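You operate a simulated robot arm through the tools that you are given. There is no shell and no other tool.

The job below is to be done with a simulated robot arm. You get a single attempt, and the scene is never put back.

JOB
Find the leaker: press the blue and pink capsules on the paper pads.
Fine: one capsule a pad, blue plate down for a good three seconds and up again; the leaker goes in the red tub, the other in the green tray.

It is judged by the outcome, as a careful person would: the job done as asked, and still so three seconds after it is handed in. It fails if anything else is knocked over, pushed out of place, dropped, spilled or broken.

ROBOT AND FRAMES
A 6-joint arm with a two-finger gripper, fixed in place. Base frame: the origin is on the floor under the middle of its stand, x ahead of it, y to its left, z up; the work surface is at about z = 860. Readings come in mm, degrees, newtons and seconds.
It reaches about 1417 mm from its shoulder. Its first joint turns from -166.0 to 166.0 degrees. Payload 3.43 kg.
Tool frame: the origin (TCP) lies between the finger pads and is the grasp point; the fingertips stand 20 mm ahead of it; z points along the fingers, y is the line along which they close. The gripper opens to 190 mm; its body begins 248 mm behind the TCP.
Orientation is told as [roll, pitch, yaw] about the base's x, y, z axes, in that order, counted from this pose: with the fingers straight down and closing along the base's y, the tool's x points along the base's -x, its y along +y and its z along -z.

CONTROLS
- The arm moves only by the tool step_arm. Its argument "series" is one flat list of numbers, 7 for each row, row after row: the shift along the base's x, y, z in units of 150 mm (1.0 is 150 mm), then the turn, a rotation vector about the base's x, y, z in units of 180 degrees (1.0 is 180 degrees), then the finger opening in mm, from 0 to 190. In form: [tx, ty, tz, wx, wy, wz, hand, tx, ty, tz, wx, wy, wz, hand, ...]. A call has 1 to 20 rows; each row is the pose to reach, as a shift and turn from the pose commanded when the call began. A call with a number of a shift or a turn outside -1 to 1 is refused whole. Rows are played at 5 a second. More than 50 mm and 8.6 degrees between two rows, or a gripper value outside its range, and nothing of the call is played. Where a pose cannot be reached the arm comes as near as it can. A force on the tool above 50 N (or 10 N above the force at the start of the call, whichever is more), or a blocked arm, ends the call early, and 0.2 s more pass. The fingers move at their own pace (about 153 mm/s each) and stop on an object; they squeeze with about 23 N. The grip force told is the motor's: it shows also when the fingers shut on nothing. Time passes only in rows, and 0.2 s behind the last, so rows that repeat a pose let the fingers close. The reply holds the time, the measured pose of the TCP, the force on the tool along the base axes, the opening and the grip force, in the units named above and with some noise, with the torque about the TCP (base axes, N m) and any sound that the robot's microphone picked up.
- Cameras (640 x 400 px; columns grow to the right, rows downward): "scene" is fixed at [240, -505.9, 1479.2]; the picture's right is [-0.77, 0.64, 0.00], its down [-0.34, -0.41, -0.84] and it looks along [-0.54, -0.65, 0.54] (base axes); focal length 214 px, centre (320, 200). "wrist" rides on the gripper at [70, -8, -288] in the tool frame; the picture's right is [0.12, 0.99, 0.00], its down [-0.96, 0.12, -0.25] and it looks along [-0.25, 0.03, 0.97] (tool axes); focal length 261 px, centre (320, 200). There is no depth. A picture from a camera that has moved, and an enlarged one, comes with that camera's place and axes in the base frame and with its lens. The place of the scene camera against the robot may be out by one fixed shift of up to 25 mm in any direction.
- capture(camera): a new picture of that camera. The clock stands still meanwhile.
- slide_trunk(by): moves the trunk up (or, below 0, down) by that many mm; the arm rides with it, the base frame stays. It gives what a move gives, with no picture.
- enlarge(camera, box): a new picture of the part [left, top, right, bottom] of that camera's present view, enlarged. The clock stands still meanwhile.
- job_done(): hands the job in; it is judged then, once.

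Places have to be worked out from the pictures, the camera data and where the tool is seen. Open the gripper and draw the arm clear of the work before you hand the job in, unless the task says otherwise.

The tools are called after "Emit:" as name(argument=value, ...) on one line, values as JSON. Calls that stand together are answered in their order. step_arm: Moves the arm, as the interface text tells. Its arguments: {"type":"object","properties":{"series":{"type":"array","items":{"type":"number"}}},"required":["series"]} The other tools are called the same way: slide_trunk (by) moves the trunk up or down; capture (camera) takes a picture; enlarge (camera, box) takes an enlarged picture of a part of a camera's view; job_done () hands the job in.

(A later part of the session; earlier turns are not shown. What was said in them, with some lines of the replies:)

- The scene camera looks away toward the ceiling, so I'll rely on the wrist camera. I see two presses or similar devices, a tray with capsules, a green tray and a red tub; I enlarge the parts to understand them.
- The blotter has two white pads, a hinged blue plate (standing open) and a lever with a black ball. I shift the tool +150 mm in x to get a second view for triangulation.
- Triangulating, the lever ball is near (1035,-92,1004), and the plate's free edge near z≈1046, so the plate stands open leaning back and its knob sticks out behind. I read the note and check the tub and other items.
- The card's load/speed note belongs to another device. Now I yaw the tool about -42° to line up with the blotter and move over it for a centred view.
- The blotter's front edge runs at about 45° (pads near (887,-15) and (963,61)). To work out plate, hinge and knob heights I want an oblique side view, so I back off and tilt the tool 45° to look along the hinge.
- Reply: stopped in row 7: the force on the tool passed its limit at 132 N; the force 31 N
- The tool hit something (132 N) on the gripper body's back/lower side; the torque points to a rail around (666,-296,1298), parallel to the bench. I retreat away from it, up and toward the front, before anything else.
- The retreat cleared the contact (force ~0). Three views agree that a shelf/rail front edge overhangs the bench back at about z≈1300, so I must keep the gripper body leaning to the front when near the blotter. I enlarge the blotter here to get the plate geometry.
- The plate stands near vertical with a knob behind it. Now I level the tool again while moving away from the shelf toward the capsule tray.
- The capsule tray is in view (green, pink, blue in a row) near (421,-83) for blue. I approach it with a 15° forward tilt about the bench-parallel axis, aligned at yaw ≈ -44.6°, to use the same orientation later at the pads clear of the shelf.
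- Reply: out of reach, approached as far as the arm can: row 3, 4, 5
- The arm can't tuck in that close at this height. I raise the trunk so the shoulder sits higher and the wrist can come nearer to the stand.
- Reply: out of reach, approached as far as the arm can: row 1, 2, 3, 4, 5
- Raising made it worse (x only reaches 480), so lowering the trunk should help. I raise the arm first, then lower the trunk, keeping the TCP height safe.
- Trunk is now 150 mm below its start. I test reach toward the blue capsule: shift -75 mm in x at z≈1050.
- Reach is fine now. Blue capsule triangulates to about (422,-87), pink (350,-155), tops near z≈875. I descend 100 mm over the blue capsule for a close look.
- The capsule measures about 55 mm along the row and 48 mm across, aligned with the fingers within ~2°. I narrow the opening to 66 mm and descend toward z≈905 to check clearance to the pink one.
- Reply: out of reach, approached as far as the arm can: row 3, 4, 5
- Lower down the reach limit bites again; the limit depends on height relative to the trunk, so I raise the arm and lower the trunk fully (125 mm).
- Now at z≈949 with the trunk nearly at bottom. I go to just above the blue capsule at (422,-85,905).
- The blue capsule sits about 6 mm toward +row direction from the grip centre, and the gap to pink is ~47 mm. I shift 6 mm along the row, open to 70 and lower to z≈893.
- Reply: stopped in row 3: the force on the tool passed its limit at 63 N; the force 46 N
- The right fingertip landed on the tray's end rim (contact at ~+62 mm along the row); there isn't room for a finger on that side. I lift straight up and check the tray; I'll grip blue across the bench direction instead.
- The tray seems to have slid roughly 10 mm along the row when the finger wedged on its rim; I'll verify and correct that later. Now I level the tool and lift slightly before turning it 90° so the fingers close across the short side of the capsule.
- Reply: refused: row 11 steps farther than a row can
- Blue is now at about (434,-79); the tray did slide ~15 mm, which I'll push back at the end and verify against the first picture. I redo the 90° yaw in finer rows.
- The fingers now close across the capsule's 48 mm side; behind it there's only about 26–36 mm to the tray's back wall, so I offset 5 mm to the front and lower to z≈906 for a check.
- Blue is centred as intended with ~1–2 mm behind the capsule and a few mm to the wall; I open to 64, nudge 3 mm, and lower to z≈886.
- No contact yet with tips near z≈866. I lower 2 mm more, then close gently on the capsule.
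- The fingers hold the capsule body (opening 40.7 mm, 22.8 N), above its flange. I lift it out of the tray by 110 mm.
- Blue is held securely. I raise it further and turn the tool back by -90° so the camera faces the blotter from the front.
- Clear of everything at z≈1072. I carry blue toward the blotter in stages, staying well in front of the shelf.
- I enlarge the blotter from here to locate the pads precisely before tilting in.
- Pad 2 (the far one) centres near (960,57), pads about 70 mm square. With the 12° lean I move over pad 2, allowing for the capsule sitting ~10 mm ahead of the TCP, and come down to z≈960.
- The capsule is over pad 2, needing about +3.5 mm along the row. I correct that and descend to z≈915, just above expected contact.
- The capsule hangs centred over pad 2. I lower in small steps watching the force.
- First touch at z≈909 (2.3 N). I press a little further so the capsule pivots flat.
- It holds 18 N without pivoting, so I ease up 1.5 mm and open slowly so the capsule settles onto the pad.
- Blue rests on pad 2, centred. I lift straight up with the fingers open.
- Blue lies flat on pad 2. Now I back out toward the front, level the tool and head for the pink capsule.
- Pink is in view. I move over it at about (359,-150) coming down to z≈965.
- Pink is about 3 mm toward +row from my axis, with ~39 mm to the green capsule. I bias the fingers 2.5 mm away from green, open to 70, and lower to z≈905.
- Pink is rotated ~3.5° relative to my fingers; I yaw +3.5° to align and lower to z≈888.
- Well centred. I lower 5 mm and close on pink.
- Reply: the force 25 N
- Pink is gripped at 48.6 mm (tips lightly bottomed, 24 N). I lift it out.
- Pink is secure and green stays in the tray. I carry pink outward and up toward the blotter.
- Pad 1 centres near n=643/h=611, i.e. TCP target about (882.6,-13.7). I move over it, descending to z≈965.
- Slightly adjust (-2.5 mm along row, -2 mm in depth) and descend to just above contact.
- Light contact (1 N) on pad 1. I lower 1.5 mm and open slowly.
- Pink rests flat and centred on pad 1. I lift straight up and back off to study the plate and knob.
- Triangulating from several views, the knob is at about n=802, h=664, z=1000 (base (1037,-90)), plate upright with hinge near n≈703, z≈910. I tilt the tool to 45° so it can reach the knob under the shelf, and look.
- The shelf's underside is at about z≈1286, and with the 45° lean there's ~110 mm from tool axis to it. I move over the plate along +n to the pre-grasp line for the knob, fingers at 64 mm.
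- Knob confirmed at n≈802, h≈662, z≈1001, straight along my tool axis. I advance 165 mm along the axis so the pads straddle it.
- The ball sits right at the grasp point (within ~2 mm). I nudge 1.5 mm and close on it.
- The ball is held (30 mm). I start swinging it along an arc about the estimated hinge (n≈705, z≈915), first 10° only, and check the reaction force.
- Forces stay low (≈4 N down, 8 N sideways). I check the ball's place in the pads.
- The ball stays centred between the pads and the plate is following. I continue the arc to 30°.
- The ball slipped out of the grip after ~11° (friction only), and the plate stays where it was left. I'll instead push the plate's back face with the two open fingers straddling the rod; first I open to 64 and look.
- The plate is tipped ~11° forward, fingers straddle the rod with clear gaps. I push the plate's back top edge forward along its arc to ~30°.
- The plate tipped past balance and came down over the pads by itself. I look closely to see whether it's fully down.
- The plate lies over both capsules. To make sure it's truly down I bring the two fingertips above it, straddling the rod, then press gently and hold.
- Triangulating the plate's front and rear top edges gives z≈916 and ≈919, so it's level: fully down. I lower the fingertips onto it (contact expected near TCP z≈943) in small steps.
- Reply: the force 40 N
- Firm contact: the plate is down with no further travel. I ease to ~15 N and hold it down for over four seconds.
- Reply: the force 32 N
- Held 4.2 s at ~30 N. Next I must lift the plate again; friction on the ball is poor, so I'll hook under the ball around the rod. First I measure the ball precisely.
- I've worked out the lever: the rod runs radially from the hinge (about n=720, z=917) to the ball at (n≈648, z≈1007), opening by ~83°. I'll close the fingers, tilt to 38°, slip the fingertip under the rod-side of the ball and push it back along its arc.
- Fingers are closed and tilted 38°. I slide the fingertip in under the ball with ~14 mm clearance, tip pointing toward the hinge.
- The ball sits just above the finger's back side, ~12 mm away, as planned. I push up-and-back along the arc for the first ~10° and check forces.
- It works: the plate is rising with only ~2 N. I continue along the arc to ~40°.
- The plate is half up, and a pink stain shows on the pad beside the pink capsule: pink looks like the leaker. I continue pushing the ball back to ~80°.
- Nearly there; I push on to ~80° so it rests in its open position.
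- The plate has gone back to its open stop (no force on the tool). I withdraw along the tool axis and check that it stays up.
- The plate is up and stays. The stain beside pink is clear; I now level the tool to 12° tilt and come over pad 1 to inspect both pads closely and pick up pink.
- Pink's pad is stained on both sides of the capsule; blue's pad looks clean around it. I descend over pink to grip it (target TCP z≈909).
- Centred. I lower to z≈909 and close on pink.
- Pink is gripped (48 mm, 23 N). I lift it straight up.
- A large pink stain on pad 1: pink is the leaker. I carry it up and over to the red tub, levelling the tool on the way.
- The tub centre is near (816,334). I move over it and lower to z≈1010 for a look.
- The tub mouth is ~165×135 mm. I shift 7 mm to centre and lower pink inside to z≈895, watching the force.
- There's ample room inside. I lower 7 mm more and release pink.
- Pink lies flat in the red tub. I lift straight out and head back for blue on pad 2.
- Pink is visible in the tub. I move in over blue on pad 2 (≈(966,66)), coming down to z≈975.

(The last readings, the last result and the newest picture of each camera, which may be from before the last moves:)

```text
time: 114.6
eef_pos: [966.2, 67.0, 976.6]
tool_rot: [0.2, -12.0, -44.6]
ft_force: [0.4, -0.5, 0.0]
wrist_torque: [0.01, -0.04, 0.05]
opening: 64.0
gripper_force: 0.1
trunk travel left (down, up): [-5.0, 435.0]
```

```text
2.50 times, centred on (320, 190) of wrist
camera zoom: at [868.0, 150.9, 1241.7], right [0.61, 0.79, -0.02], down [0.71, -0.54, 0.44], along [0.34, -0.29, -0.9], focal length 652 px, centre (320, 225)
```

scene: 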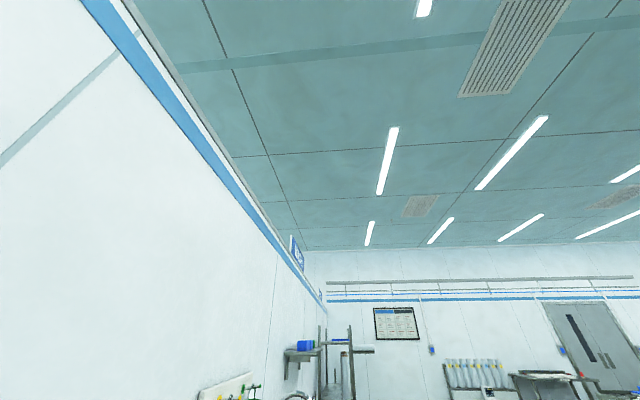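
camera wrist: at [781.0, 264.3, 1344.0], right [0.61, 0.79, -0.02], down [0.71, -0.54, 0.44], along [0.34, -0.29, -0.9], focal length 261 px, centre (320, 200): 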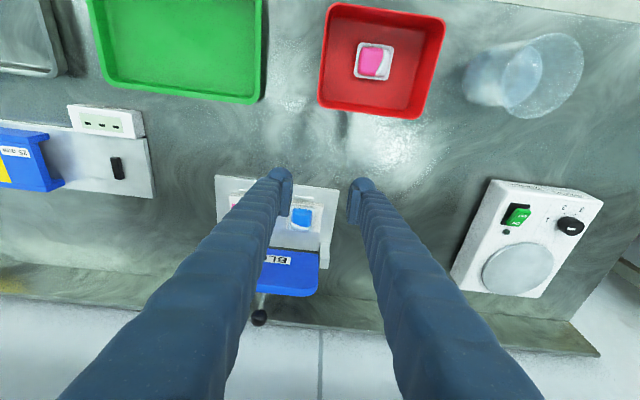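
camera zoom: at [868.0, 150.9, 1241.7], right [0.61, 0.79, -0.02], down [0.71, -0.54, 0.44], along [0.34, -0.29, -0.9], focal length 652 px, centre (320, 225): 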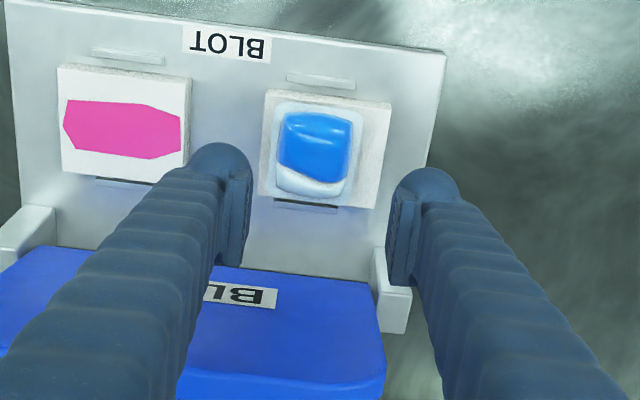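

Blue is ~6 mm toward -row from my axis; I correct and descend to z≈922.

Emit:
step_arm(series=[-0.034, -0.023, -0.1, 0, 0, 0, 64, -0.034, -0.023, -0.25, 0, 0, 0, 64, -0.034, -0.023, -0.36, 0, 0, 0, 64, -0.034, -0.023, -0.36, 0, 0, 0, 64])

Emit:
enlarge(camera="wrist", box=[240, 120, 400, 240])

```text
time: 115.6
eef_pos: [959.1, 62.4, 921.3]
tool_rot: [0.1, -11.9, -44.7]
ft_force: [0.1, -0.6, 0.4]
wrist_torque: [0.0, -0.02, 0.0]
opening: 63.9
gripper_force: 0.0
trunk travel left (down, up): [-5.0, 435.0]
```

```text
3.33 times, centred on (320, 180) of wrist
camera zoom: at [861.3, 146.1, 1186.5], right [0.61, 0.79, -0.02], down [0.71, -0.54, 0.44], along [0.34, -0.29, -0.9], focal length 869 px, centre (320, 267)
```

zoom: 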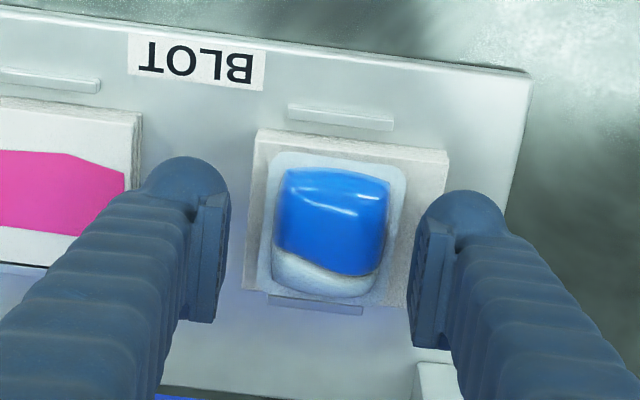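

Good alignment. I nudge 2 mm, lower to z≈909 and close on blue.

Emit:
step_arm(series=[0.012, 0.012, -0.04, 0, 0, 0, 64, 0.012, 0.012, -0.08, 0, 0, 0, 64, 0.012, 0.012, -0.08, 0, 0, 0, 54, 0.012, 0.012, -0.08, 0, 0, 0, 46, 0.012, 0.012, -0.08, 0, 0, 0, 40, 0.012, 0.012, -0.08, 0, 0, 0, 35, 0.012, 0.012, -0.08, 0, 0, 0, 35])

Emit:
step_arm(series=[0, 0, 0.03, 0, 0, 0, 35, 0, 0, 0.15, 0, 0, 0, 35, 0, 0, 0.35, 0, 0, 0, 35, 0, 0, 0.55, 0, 0, 0, 35, 0, 0, 0.75, 0, 0, 0, 35, 0, 0, 0.75, 0, 0, 0, 35])

Emit:
enlarge(camera="wrist", box=[220, 100, 420, 240])

```text
time: 117.2
eef_pos: [962.2, 64.6, 911.0]
tool_rot: [0.2, -12.1, -44.6]
ft_force: [-0.7, 0.1, 1.8]
wrist_torque: [-0.03, 0.03, -0.03]
opening: 39.8
gripper_force: 22.6
trunk travel left (down, up): [-5.0, 435.0]
```

```text
time: 118.6
eef_pos: [961.3, 64.3, 1023.2]
tool_rot: [0.2, -12.1, -44.5]
ft_force: [0.1, 0.2, -0.5]
wrist_torque: [0.02, -0.03, 0.04]
opening: 39.0
gripper_force: 23.0
trunk travel left (down, up): [-5.0, 435.0]
```

```text
2.86 times, centred on (320, 170) of wrist
camera zoom: at [862.2, 147.7, 1289.2], right [0.61, 0.79, -0.02], down [0.71, -0.54, 0.44], along [0.34, -0.29, -0.9], focal length 745 px, centre (320, 286)
```

zoom: 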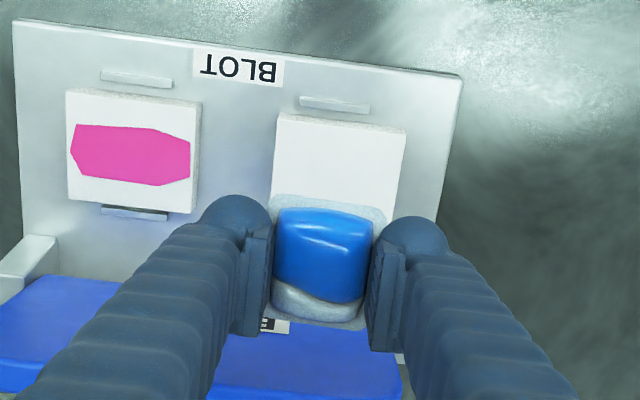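

Pad 2 is clean under blue, so blue is sound and goes into the green tray (centre ≈(603,110)). I carry it there, levelling the tool.

Emit:
step_arm(series=[-0.15, 0.1, 0.15, 0, 0, 0, 35, -0.35, 0.22, 0.3, 0, 0, 0, 35, -0.55, 0.34, 0.4, 0.0156, 0.0158, 0, 35, -0.75, 0.45, 0.4, 0.0312, 0.0316, 0, 35, -0.95, 0.5, 0.4, 0.0468, 0.0475, 0, 35])

Emit:
step_arm(series=[-0.28, -0.04, 0, 0, 0, 0, 35, -0.55, -0.08, 0, 0, 0, 0, 35, -0.8, -0.12, 0, 0, 0, 0, 35, -1.0, -0.15, 0, 0, 0, 0, 35])

Emit:
step_arm(series=[-0.2, -0.02, -0.05, 0, 0, 0, 35, -0.4, -0.04, -0.1, 0, 0, 0, 35, -0.45, -0.05, -0.3, 0, 0, 0, 35, -0.45, -0.05, -0.5, 0, 0, 0, 35, -0.45, -0.05, -0.5, 0, 0, 0, 35])

Emit:
capture(camera="wrist")

```text
time: 119.8
eef_pos: [817.9, 140.6, 1085.1]
tool_rot: [0.1, 0.1, -44.7]
ft_force: [-0.1, 0.6, -0.4]
wrist_torque: [-0.09, 0.01, 0.02]
opening: 39.0
gripper_force: 22.7
trunk travel left (down, up): [-5.0, 435.0]
```

```text
time: 120.8
eef_pos: [669.7, 117.0, 1084.6]
tool_rot: [0.1, 0.0, -44.6]
ft_force: [0.7, -0.2, -0.4]
wrist_torque: [0.01, 0.0, 0.02]
opening: 38.9
gripper_force: 23.4
trunk travel left (down, up): [-5.0, 435.0]
```

```text
time: 122.0
eef_pos: [601.2, 109.0, 1008.7]
tool_rot: [0.0, 0.0, -44.6]
ft_force: [0.5, 0.2, 0.2]
wrist_torque: [-0.01, -0.01, 0.03]
opening: 39.3
gripper_force: 22.4
trunk travel left (down, up): [-5.0, 435.0]
```

```text
taken
camera wrist: at [544.7, 152.2, 1294.8], right [0.61, 0.79, 0.0], down [0.77, -0.59, 0.25], along [0.2, -0.15, -0.97], focal length 261 px, centre (320, 200)
```

wrist: 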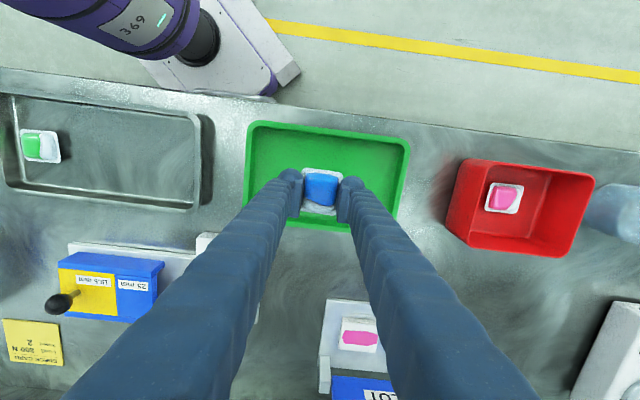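

Blue hangs centrally over the green tray. I restore the 12° tilt (so the capsule is level) and lower to z≈902.

Emit:
step_arm(series=[0, 0, -0.1, -0.0234, -0.0237, 0, 35, 0, 0, -0.25, -0.0468, -0.0475, 0, 35, 0, 0, -0.45, -0.0468, -0.0475, 0, 35, 0, 0, -0.62, -0.0468, -0.0475, 0, 35, 0, 0, -0.71, -0.0468, -0.0475, 0, 35, 0, 0, -0.71, -0.0468, -0.0475, 0, 35])

Emit:
enlarge(camera="wrist", box=[200, 90, 440, 270])

```text
time: 123.4
eef_pos: [603.2, 112.2, 901.3]
tool_rot: [0.2, -12.1, -44.6]
ft_force: [-0.2, -0.4, -0.6]
wrist_torque: [0.0, 0.02, 0.02]
opening: 38.9
gripper_force: 22.7
trunk travel left (down, up): [-5.0, 435.0]
```

```text
2.22 times, centred on (320, 180) of wrist
camera zoom: at [504.2, 194.4, 1167.0], right [0.61, 0.79, -0.02], down [0.71, -0.54, 0.44], along [0.34, -0.29, -0.9], focal length 579 px, centre (320, 244)
```

zoom: 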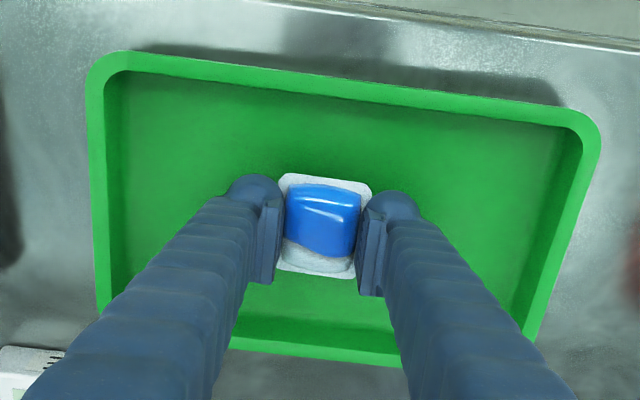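

Blue is well inside the green tray with room all round. I lower in small steps until it touches, then release.

Emit:
step_arm(series=[0, 0, -0.02, 0, 0, 0, 35, 0, 0, -0.04, 0, 0, 0, 35, 0, 0, -0.055, 0, 0, 0, 35, 0, 0, -0.055, 0, 0, 0, 35])

```text
time: 124.4
eef_pos: [601.4, 109.4, 893.2]
tool_rot: [0.2, -12.0, -44.5]
ft_force: [0.2, -0.4, -0.4]
wrist_torque: [-0.02, -0.01, -0.03]
opening: 38.9
gripper_force: 23.7
trunk travel left (down, up): [-5.0, 435.0]
```

No contact yet at z≈893; a few millimetres more.

Emit:
step_arm(series=[0, 0, -0.013, 0, 0, 0, 35, 0, 0, -0.027, 0, 0, 0, 35, 0, 0, -0.027, 0, 0, 0, 35])

```text
time: 125.2
eef_pos: [602.7, 110.2, 891.3]
tool_rot: [0.3, -12.1, -44.5]
ft_force: [1.2, -0.4, 15.6]
wrist_torque: [-0.17, 0.1, 0.0]
opening: 39.1
gripper_force: 22.9
trunk travel left (down, up): [-5.0, 435.0]
```

Contact (15 N). I ease up a little and open slowly, then check.

Emit:
step_arm(series=[0, 0, 0.007, 0, 0, 0, 35, 0, 0, 0.007, 0, 0, 0, 39, 0, 0, 0.007, 0, 0, 0, 42, 0, 0, 0.007, 0, 0, 0, 48, 0, 0, 0.01, 0, 0, 0, 56, 0, 0, 0.01, 0, 0, 0, 64, 0, 0, 0.01, 0, 0, 0, 66])

Emit:
step_arm(series=[0, 0, 0.1, 0, 0, 0, 66, 0, 0, 0.3, 0, 0, 0, 66, 0, 0, 0.55, 0, 0, 0, 66, 0, 0, 0.8, 0.0234, 0.0237, 0, 66, 0, 0, 1.0, 0.0468, 0.0475, 0, 66, 0, 0, 1.0, 0.0468, 0.0475, 0, 66])

Emit:
capture(camera="wrist")

```text
time: 126.8
eef_pos: [601.9, 110.2, 890.4]
tool_rot: [0.2, -12.1, -44.6]
ft_force: [-0.2, 0.1, -0.1]
wrist_torque: [-0.03, -0.03, 0.0]
opening: 65.9
gripper_force: 0.0
trunk travel left (down, up): [-5.0, 435.0]
```

```text
time: 128.2
eef_pos: [600.2, 108.5, 1042.6]
tool_rot: [0.2, 0.1, -44.6]
ft_force: [-0.2, -0.5, -1.0]
wrist_torque: [0.08, 0.01, -0.05]
opening: 66.0
gripper_force: 0.1
trunk travel left (down, up): [-5.0, 435.0]
```

```text
taken
camera wrist: at [543.8, 150.5, 1329.2], right [0.61, 0.79, 0.0], down [0.77, -0.59, 0.25], along [0.2, -0.15, -0.97], focal length 261 px, centre (320, 200)
```

wrist: 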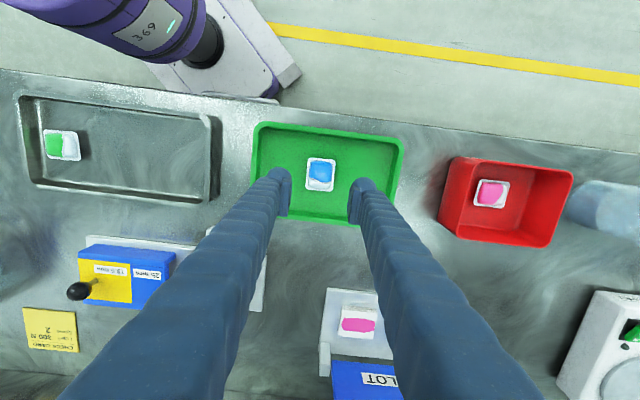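

Blue is in the green tray, pink in the red tub, plate up. Now I return to exactly the starting camera pose to compare the capsule tray's place with the first picture.

Emit:
step_arm(series=[0, 0, 0.15, 0, 0, 0.0413, 100, 0.02, -0.1, 0.3, 0, 0, 0.0826, 130, 0.04, -0.25, 0.45, 0, 0, 0.1239, 160, 0.06, -0.4, 0.6, 0, 0, 0.1652, 190, 0.07, -0.55, 0.75, 0, 0, 0.2065, 190, 0.078, -0.62, 0.9, 0, 0, 0.2478, 190, 0.078, -0.62, 0.9, 0, 0, 0.2478, 190])

Emit:
step_arm(series=[0, 0, 0.15, 0, 0, 0, 190, 0, 0, 0.307, 0, 0, 0, 190, 0, 0, 0.307, 0, 0, 0, 190])

Emit:
capture(camera="wrist")

Emit:
enlarge(camera="wrist", box=[200, 0, 360, 100])

```text
time: 129.8
eef_pos: [610.2, 16.2, 1178.6]
tool_rot: [0.2, 0.1, 0.0]
ft_force: [-0.9, -0.1, -0.5]
wrist_torque: [0.03, -0.01, -0.01]
opening: 189.9
gripper_force: 0.2
trunk travel left (down, up): [-5.0, 435.0]
```

```text
time: 130.6
eef_pos: [613.4, 16.6, 1224.9]
tool_rot: [0.2, 0.1, 0.0]
ft_force: [-0.6, -0.2, -0.1]
wrist_torque: [-0.01, -0.01, 0.02]
opening: 190.0
gripper_force: 0.0
trunk travel left (down, up): [-5.0, 435.0]
```

```text
taken
camera wrist: at [542.1, 7.6, 1510.4], right [-0.12, 0.99, 0.0], down [0.96, 0.11, 0.25], along [0.24, 0.03, -0.97], focal length 261 px, centre (320, 200)
```

wrist: 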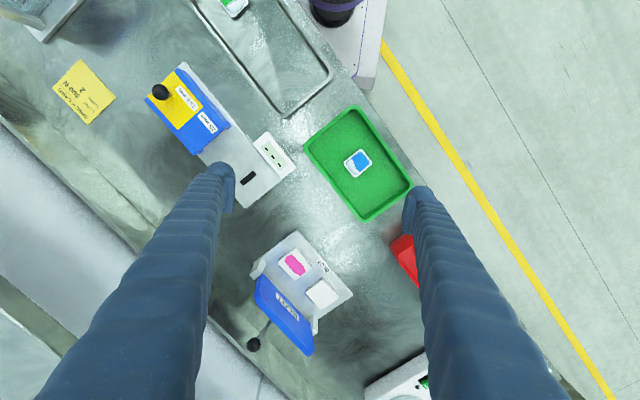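

```text
4.00 times, centred on (280, 50) of wrist
camera zoom: at [542.1, 7.6, 1510.4], right [-0.12, 0.99, 0.0], down [0.96, 0.11, 0.25], along [0.24, 0.03, -0.97], focal length 1043 px, centre (480, 800)
```

zoom: 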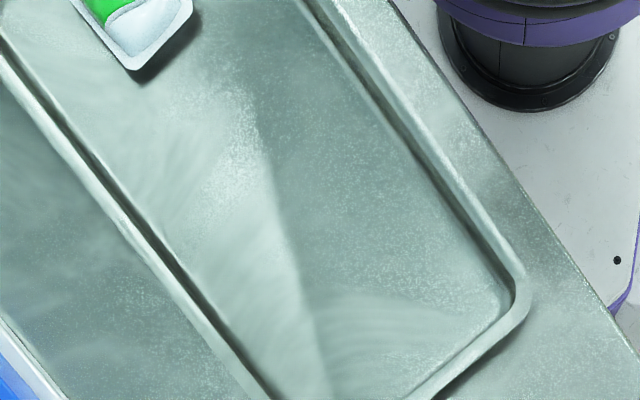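

Comparing with the first picture, the capsule tray (with green in it) did slide about 20 mm along the bench. I'll push it back gently: close the fingers, turn to 45°, and come down in the free gap between it and the green tray.

Emit:
step_arm(series=[-0.1, -0.02, -0.1, 0, 0, 0.042, 100, -0.25, -0.04, -0.25, 0, 0, 0.084, 50, -0.4, -0.06, -0.45, 0, 0, 0.126, 0, -0.55, -0.08, -0.65, 0, 0, 0.168, 0, -0.68, -0.09, -0.85, 0, 0, 0.21, 0, -0.774, -0.1, -1.0, 0, 0, 0.252, 0, -0.774, -0.1, -1.0, 0, 0, 0.252, 0])

Emit:
capture(camera="wrist")

Emit:
enlarge(camera="wrist", box=[220, 100, 420, 260])

```text
time: 132.2
eef_pos: [494.8, 1.6, 1073.9]
tool_rot: [0.2, 0.1, 45.4]
ft_force: [0.8, -0.2, 0.2]
wrist_torque: [-0.01, 0.01, 0.01]
opening: 0.2
gripper_force: 23.4
trunk travel left (down, up): [-5.0, 435.0]
```

```text
taken
camera wrist: at [452.2, -55.6, 1360.2], right [-0.79, 0.61, 0.0], down [0.59, 0.77, 0.25], along [0.15, 0.2, -0.97], focal length 261 px, centre (320, 200)
```

wrist: 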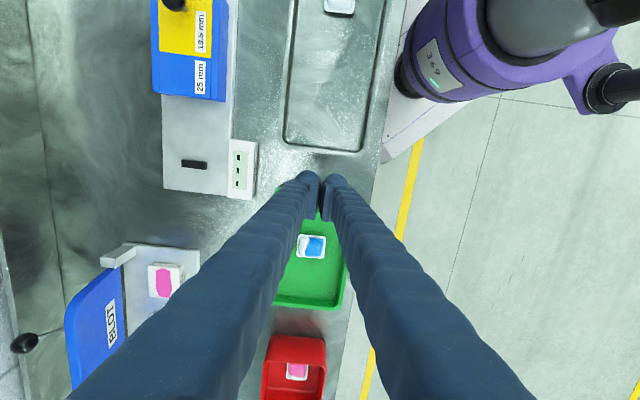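

```text
2.50 times, centred on (320, 180) of wrist
camera zoom: at [452.2, -55.6, 1360.2], right [-0.79, 0.61, 0.0], down [0.59, 0.77, 0.25], along [0.15, 0.2, -0.97], focal length 652 px, centre (320, 250)
```

zoom: 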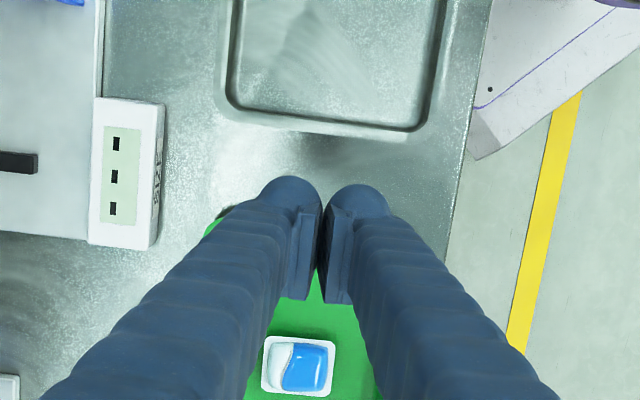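

The tray's end edge is at h≈314 now (should be ≈295) and my closed fingers are in the free gap. I descend there to just above the bench.

Emit:
step_arm(series=[0, 0, -0.25, 0, 0, 0, 0, 0, 0, -0.5, 0, 0, 0, 0, 0, 0, -0.75, 0, 0, 0, 0, 0, 0, -0.95, 0, 0, 0, 0, 0, 0, -0.95, 0, 0, 0, 0])

Emit:
enlarge(camera="wrist", box=[220, 100, 420, 260])

```text
time: 133.4
eef_pos: [495.9, 0.4, 929.8]
tool_rot: [0.2, 0.0, 45.2]
ft_force: [0.6, 0.5, 0.2]
wrist_torque: [0.0, 0.04, 0.02]
opening: 0.0
gripper_force: 22.5
trunk travel left (down, up): [-5.0, 435.0]
```

```text
2.50 times, centred on (320, 180) of wrist
camera zoom: at [452.2, -55.4, 1215.9], right [-0.79, 0.61, 0.0], down [0.6, 0.76, 0.25], along [0.15, 0.2, -0.97], focal length 652 px, centre (320, 250)
```

zoom: 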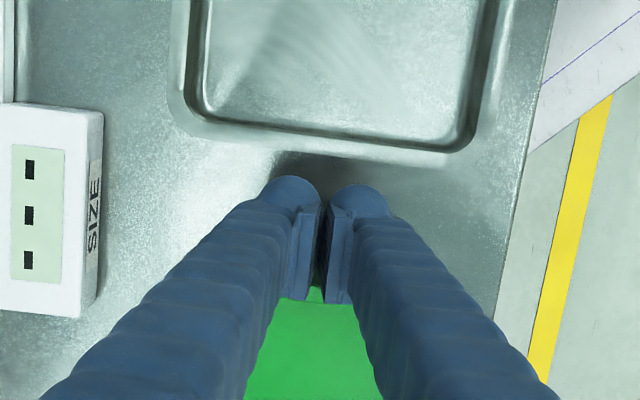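

Gap confirmed. I lower to z≈886 and then approach the tray edge slowly.

Emit:
step_arm(series=[0, 0, -0.15, 0, 0, 0, 0, 0, 0, -0.29, 0, 0, 0, 0, 0, 0, -0.29, 0, 0, 0, 0])

Emit:
step_arm(series=[-0.025, -0.0253, 0, 0, 0, 0, 0, -0.05, -0.0507, 0, 0, 0, 0, 0, -0.05, -0.0507, 0, 0, 0, 0, 0])

```text
time: 134.2
eef_pos: [494.7, 0.6, 886.7]
tool_rot: [0.2, 0.0, 45.3]
ft_force: [0.6, -0.4, 0.5]
wrist_torque: [0.05, 0.02, 0.01]
opening: 0.1
gripper_force: 23.4
trunk travel left (down, up): [-5.0, 435.0]
```

```text
time: 135.0
eef_pos: [489.5, -6.0, 886.2]
tool_rot: [0.3, 0.1, 45.3]
ft_force: [0.5, 0.5, 0.2]
wrist_torque: [-0.02, -0.03, -0.01]
opening: 0.0
gripper_force: 23.2
trunk travel left (down, up): [-5.0, 435.0]
```

No contact yet (finger face ≈ h 323). I step 4 mm at a time.

Emit:
step_arm(series=[-0.0187, -0.019, 0, 0, 0, 0, 0, -0.0187, -0.019, 0, 0, 0, 0, 0])

Emit:
step_arm(series=[-0.0187, -0.019, 0, 0, 0, 0, 0, -0.0187, -0.019, 0, 0, 0, 0, 0])

Emit:
enlarge(camera="wrist", box=[240, 110, 400, 230])

```text
time: 135.6
eef_pos: [487.1, -9.4, 886.4]
tool_rot: [0.3, 0.0, 45.3]
ft_force: [-0.2, 0.2, 0.3]
wrist_torque: [0.0, 0.02, 0.03]
opening: 0.1
gripper_force: 23.1
trunk travel left (down, up): [-5.0, 435.0]
```

```text
time: 136.2
eef_pos: [483.0, -11.7, 887.0]
tool_rot: [0.1, 0.0, 45.3]
ft_force: [0.3, -0.1, -0.2]
wrist_torque: [0.02, -0.03, 0.01]
opening: 0.0
gripper_force: 23.5
trunk travel left (down, up): [-5.0, 435.0]
```

```text
3.33 times, centred on (320, 170) of wrist
camera zoom: at [439.4, -68.3, 1173.2], right [-0.79, 0.61, 0.0], down [0.6, 0.76, 0.25], along [0.15, 0.2, -0.97], focal length 869 px, centre (320, 300)
```

zoom: 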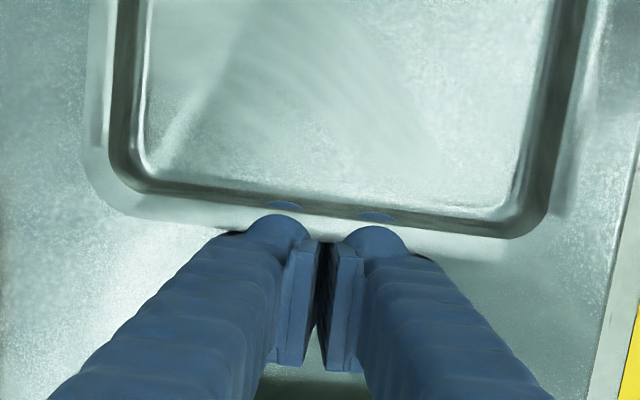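

Still no force; the fingertips are right at the rim's edge. I continue in 3 mm steps.

Emit:
step_arm(series=[-0.014, -0.0142, 0, 0, 0, 0, 0, -0.014, -0.0142, 0, 0, 0, 0, 0])

Emit:
step_arm(series=[-0.014, -0.0142, 0, 0, 0, 0, 0, -0.014, -0.0142, 0, 0, 0, 0, 0])

Emit:
enlarge(camera="wrist", box=[240, 110, 400, 230])

```text
time: 136.8
eef_pos: [480.2, -13.2, 886.9]
tool_rot: [0.2, -0.1, 45.2]
ft_force: [1.1, 0.6, 0.2]
wrist_torque: [0.02, -0.01, 0.01]
opening: 0.0
gripper_force: 23.4
trunk travel left (down, up): [-5.0, 435.0]
```

```text
time: 137.4
eef_pos: [478.3, -15.9, 886.5]
tool_rot: [0.2, 0.1, 45.3]
ft_force: [0.6, 0.1, -0.1]
wrist_torque: [0.02, -0.02, -0.02]
opening: 0.1
gripper_force: 22.4
trunk travel left (down, up): [-5.0, 435.0]
```

```text
3.33 times, centred on (320, 170) of wrist
camera zoom: at [435.2, -72.5, 1172.6], right [-0.79, 0.61, 0.0], down [0.6, 0.76, 0.25], along [0.15, 0.2, -0.97], focal length 869 px, centre (320, 300)
```

zoom: 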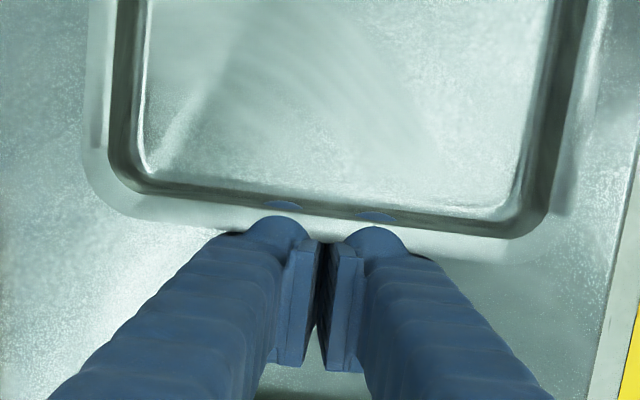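

The tray is sliding along with the fingers (same relative view) with almost no force; it has moved ~7 mm back. I push another 10 mm slowly, then check from the starting viewpoint.

Emit:
step_arm(series=[-0.0117, -0.0119, 0, 0, 0, 0, 0, -0.0234, -0.0237, 0, 0, 0, 0, 0, -0.0351, -0.0356, 0, 0, 0, 0, 0, -0.0468, -0.0475, 0, 0, 0, 0, 0, -0.0468, -0.0475, 0, 0, 0, 0, 0])

Emit:
enlarge(camera="wrist", box=[240, 110, 400, 230])

```text
time: 138.6
eef_pos: [471.9, -23.9, 886.1]
tool_rot: [0.2, 0.1, 45.3]
ft_force: [1.3, 0.9, 0.2]
wrist_torque: [-0.03, -0.01, -0.04]
opening: 0.2
gripper_force: 22.9
trunk travel left (down, up): [-5.0, 435.0]
```

```text
3.33 times, centred on (320, 170) of wrist
camera zoom: at [428.7, -80.2, 1172.9], right [-0.79, 0.61, 0.0], down [0.6, 0.76, 0.25], along [0.15, 0.2, -0.97], focal length 869 px, centre (320, 300)
```

zoom: 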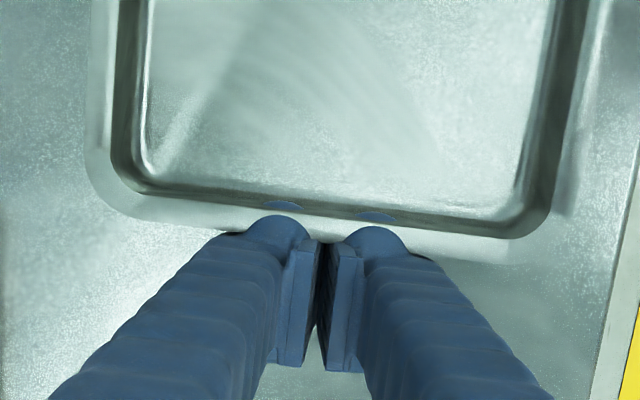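

The tray has moved ~17 mm back. I back off, rise, and return to the starting viewpoint to compare.

Emit:
step_arm(series=[0.047, 0.0475, 0, 0, 0, 0, 0, 0.09, 0.09, 0.1, 0, 0, 0, 0, 0.09, 0.09, 0.35, 0, 0, 0, 0, 0.1, 0.09, 0.65, 0, 0, 0, 0, 0.2, 0.09, 0.9, 0, 0, 0, 0, 0.3, 0.1, 1.0, 0, 0, 0, 0])

Emit:
step_arm(series=[0.12, 0.04, 0.2, 0, 0, -0.042, 40, 0.24, 0.08, 0.4, 0, 0, -0.084, 80, 0.36, 0.12, 0.6, 0, 0, -0.126, 120, 0.48, 0.16, 0.8, 0, 0, -0.168, 160, 0.57, 0.17, 1.0, 0, 0, -0.21, 190, 0.63, 0.17, 1.0, 0, 0, -0.252, 190, 0.63, 0.17, 1.0, 0, 0, -0.252, 190])

```text
time: 140.0
eef_pos: [515.5, -8.9, 1037.5]
tool_rot: [0.2, 0.0, 45.3]
ft_force: [0.4, -0.3, -0.7]
wrist_torque: [0.02, -0.01, -0.03]
opening: 0.0
gripper_force: 23.2
trunk travel left (down, up): [-5.0, 435.0]
```

```text
time: 141.6
eef_pos: [611.6, 17.5, 1185.5]
tool_rot: [0.1, 0.1, -0.1]
ft_force: [0.3, -0.5, -0.5]
wrist_torque: [0.01, 0.06, 0.05]
opening: 190.0
gripper_force: 0.0
trunk travel left (down, up): [-5.0, 435.0]
```

I fine-position to the start pose (z≈1224) and take the same enlarged view as at the beginning.

Emit:
step_arm(series=[0.005, -0.01, 0.13, 0, 0, 0, 190, 0.005, -0.013, 0.255, 0, 0, 0, 190, 0.005, -0.013, 0.255, 0, 0, 0, 190])

Emit:
enlarge(camera="wrist", box=[200, 0, 360, 100])

Emit:
capture(camera="wrist")

```text
time: 142.4
eef_pos: [612.9, 16.2, 1222.7]
tool_rot: [0.2, 0.1, -0.1]
ft_force: [0.0, 0.8, 0.7]
wrist_torque: [0.02, -0.01, -0.01]
opening: 190.0
gripper_force: 0.0
trunk travel left (down, up): [-5.0, 435.0]
```

```text
4.00 times, centred on (280, 50) of wrist
camera zoom: at [542.4, 7.3, 1510.0], right [-0.12, 0.99, 0.0], down [0.96, 0.11, 0.25], along [0.24, 0.03, -0.97], focal length 1043 px, centre (480, 800)
```

zoom: 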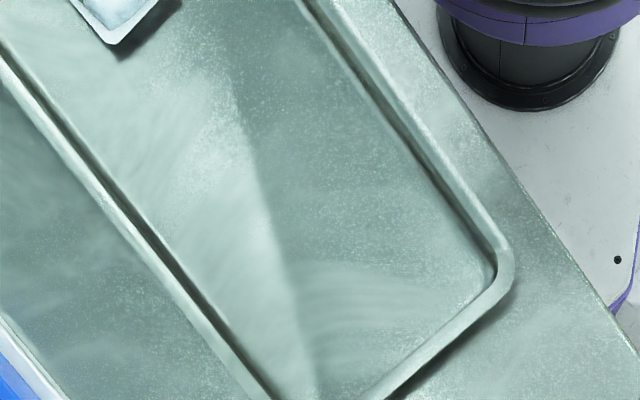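

```text
taken
camera wrist: at [542.4, 7.3, 1510.0], right [-0.12, 0.99, 0.0], down [0.96, 0.11, 0.25], along [0.24, 0.03, -0.97], focal length 261 px, centre (320, 200)
```

wrist: 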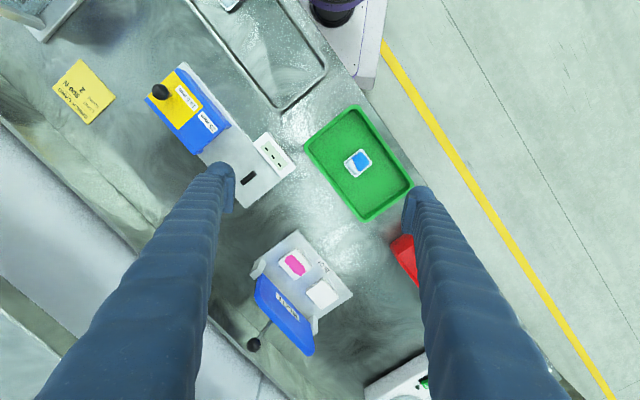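

The tray is back within a few millimetres of its first position, green is still in it, and the blotter, tub and trays line up with the first picture. The plate is up, blue is in the green tray and pink was seen in the red tub. I do one last check of both capsules before handing in.

Emit:
step_arm(series=[0.1, 0.1, 0.1, 0, 0, 0, 190, 0.3, 0.3, 0.15, 0, 0, 0, 190, 0.5, 0.5, 0.15, 0, 0, 0, 190, 0.5, 0.5, 0.15, 0, 0, 0, 190])

Emit:
capture(camera="wrist")

```text
time: 143.4
eef_pos: [688.8, 94.8, 1244.8]
tool_rot: [0.1, 0.2, 0.0]
ft_force: [0.0, -0.4, 0.1]
wrist_torque: [-0.12, 0.03, 0.02]
opening: 189.9
gripper_force: 0.0
trunk travel left (down, up): [-5.0, 435.0]
```

```text
taken
camera wrist: at [618.0, 84.4, 1531.6], right [-0.12, 0.99, 0.0], down [0.96, 0.11, 0.25], along [0.24, 0.03, -0.97], focal length 261 px, centre (320, 200)
```

wrist: 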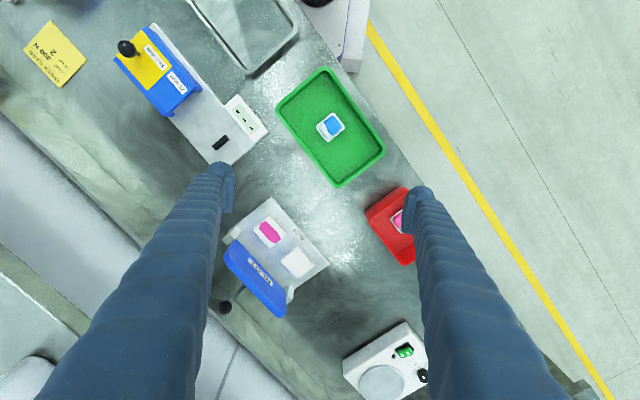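

The picture shows blue in the green tray, pink in the red tub and the plate up. One pad is stained pink and the other is clean. The gripper is open and clear of the work, so I hand in the job.

Emit:
job_done()

```text
The job is handed in.
```

The pink capsule is the leaker. It left a large pink stain on its pad, while the pad under the blue capsule stayed clean. Pink is in the red tub and blue is in the green tray.

- **Press:** each capsule had its own pad. I held the blue plate down for just over four seconds, then raised it again, and it stayed up. On the way down it tipped past balance and dropped the last part on its own rather than being lowered by hand.
- **Capsule tray nudged:** while reaching for blue, a finger caught the rim of the tray holding the capsules and slid it about 20 mm along the bench. I pushed it back, and by my comparison with the first picture it is within about 5 mm of where it started. The green capsule is still in it.
- **Shelf bumped:** early on the gripper hit the shelf edge above the bench with about 132 N. I saw nothing fall, but I have no earlier picture of the shelf to compare against.

The blotter, green tray and red tub look to be where they were in the first picture. The gripper is open and clear of the work.
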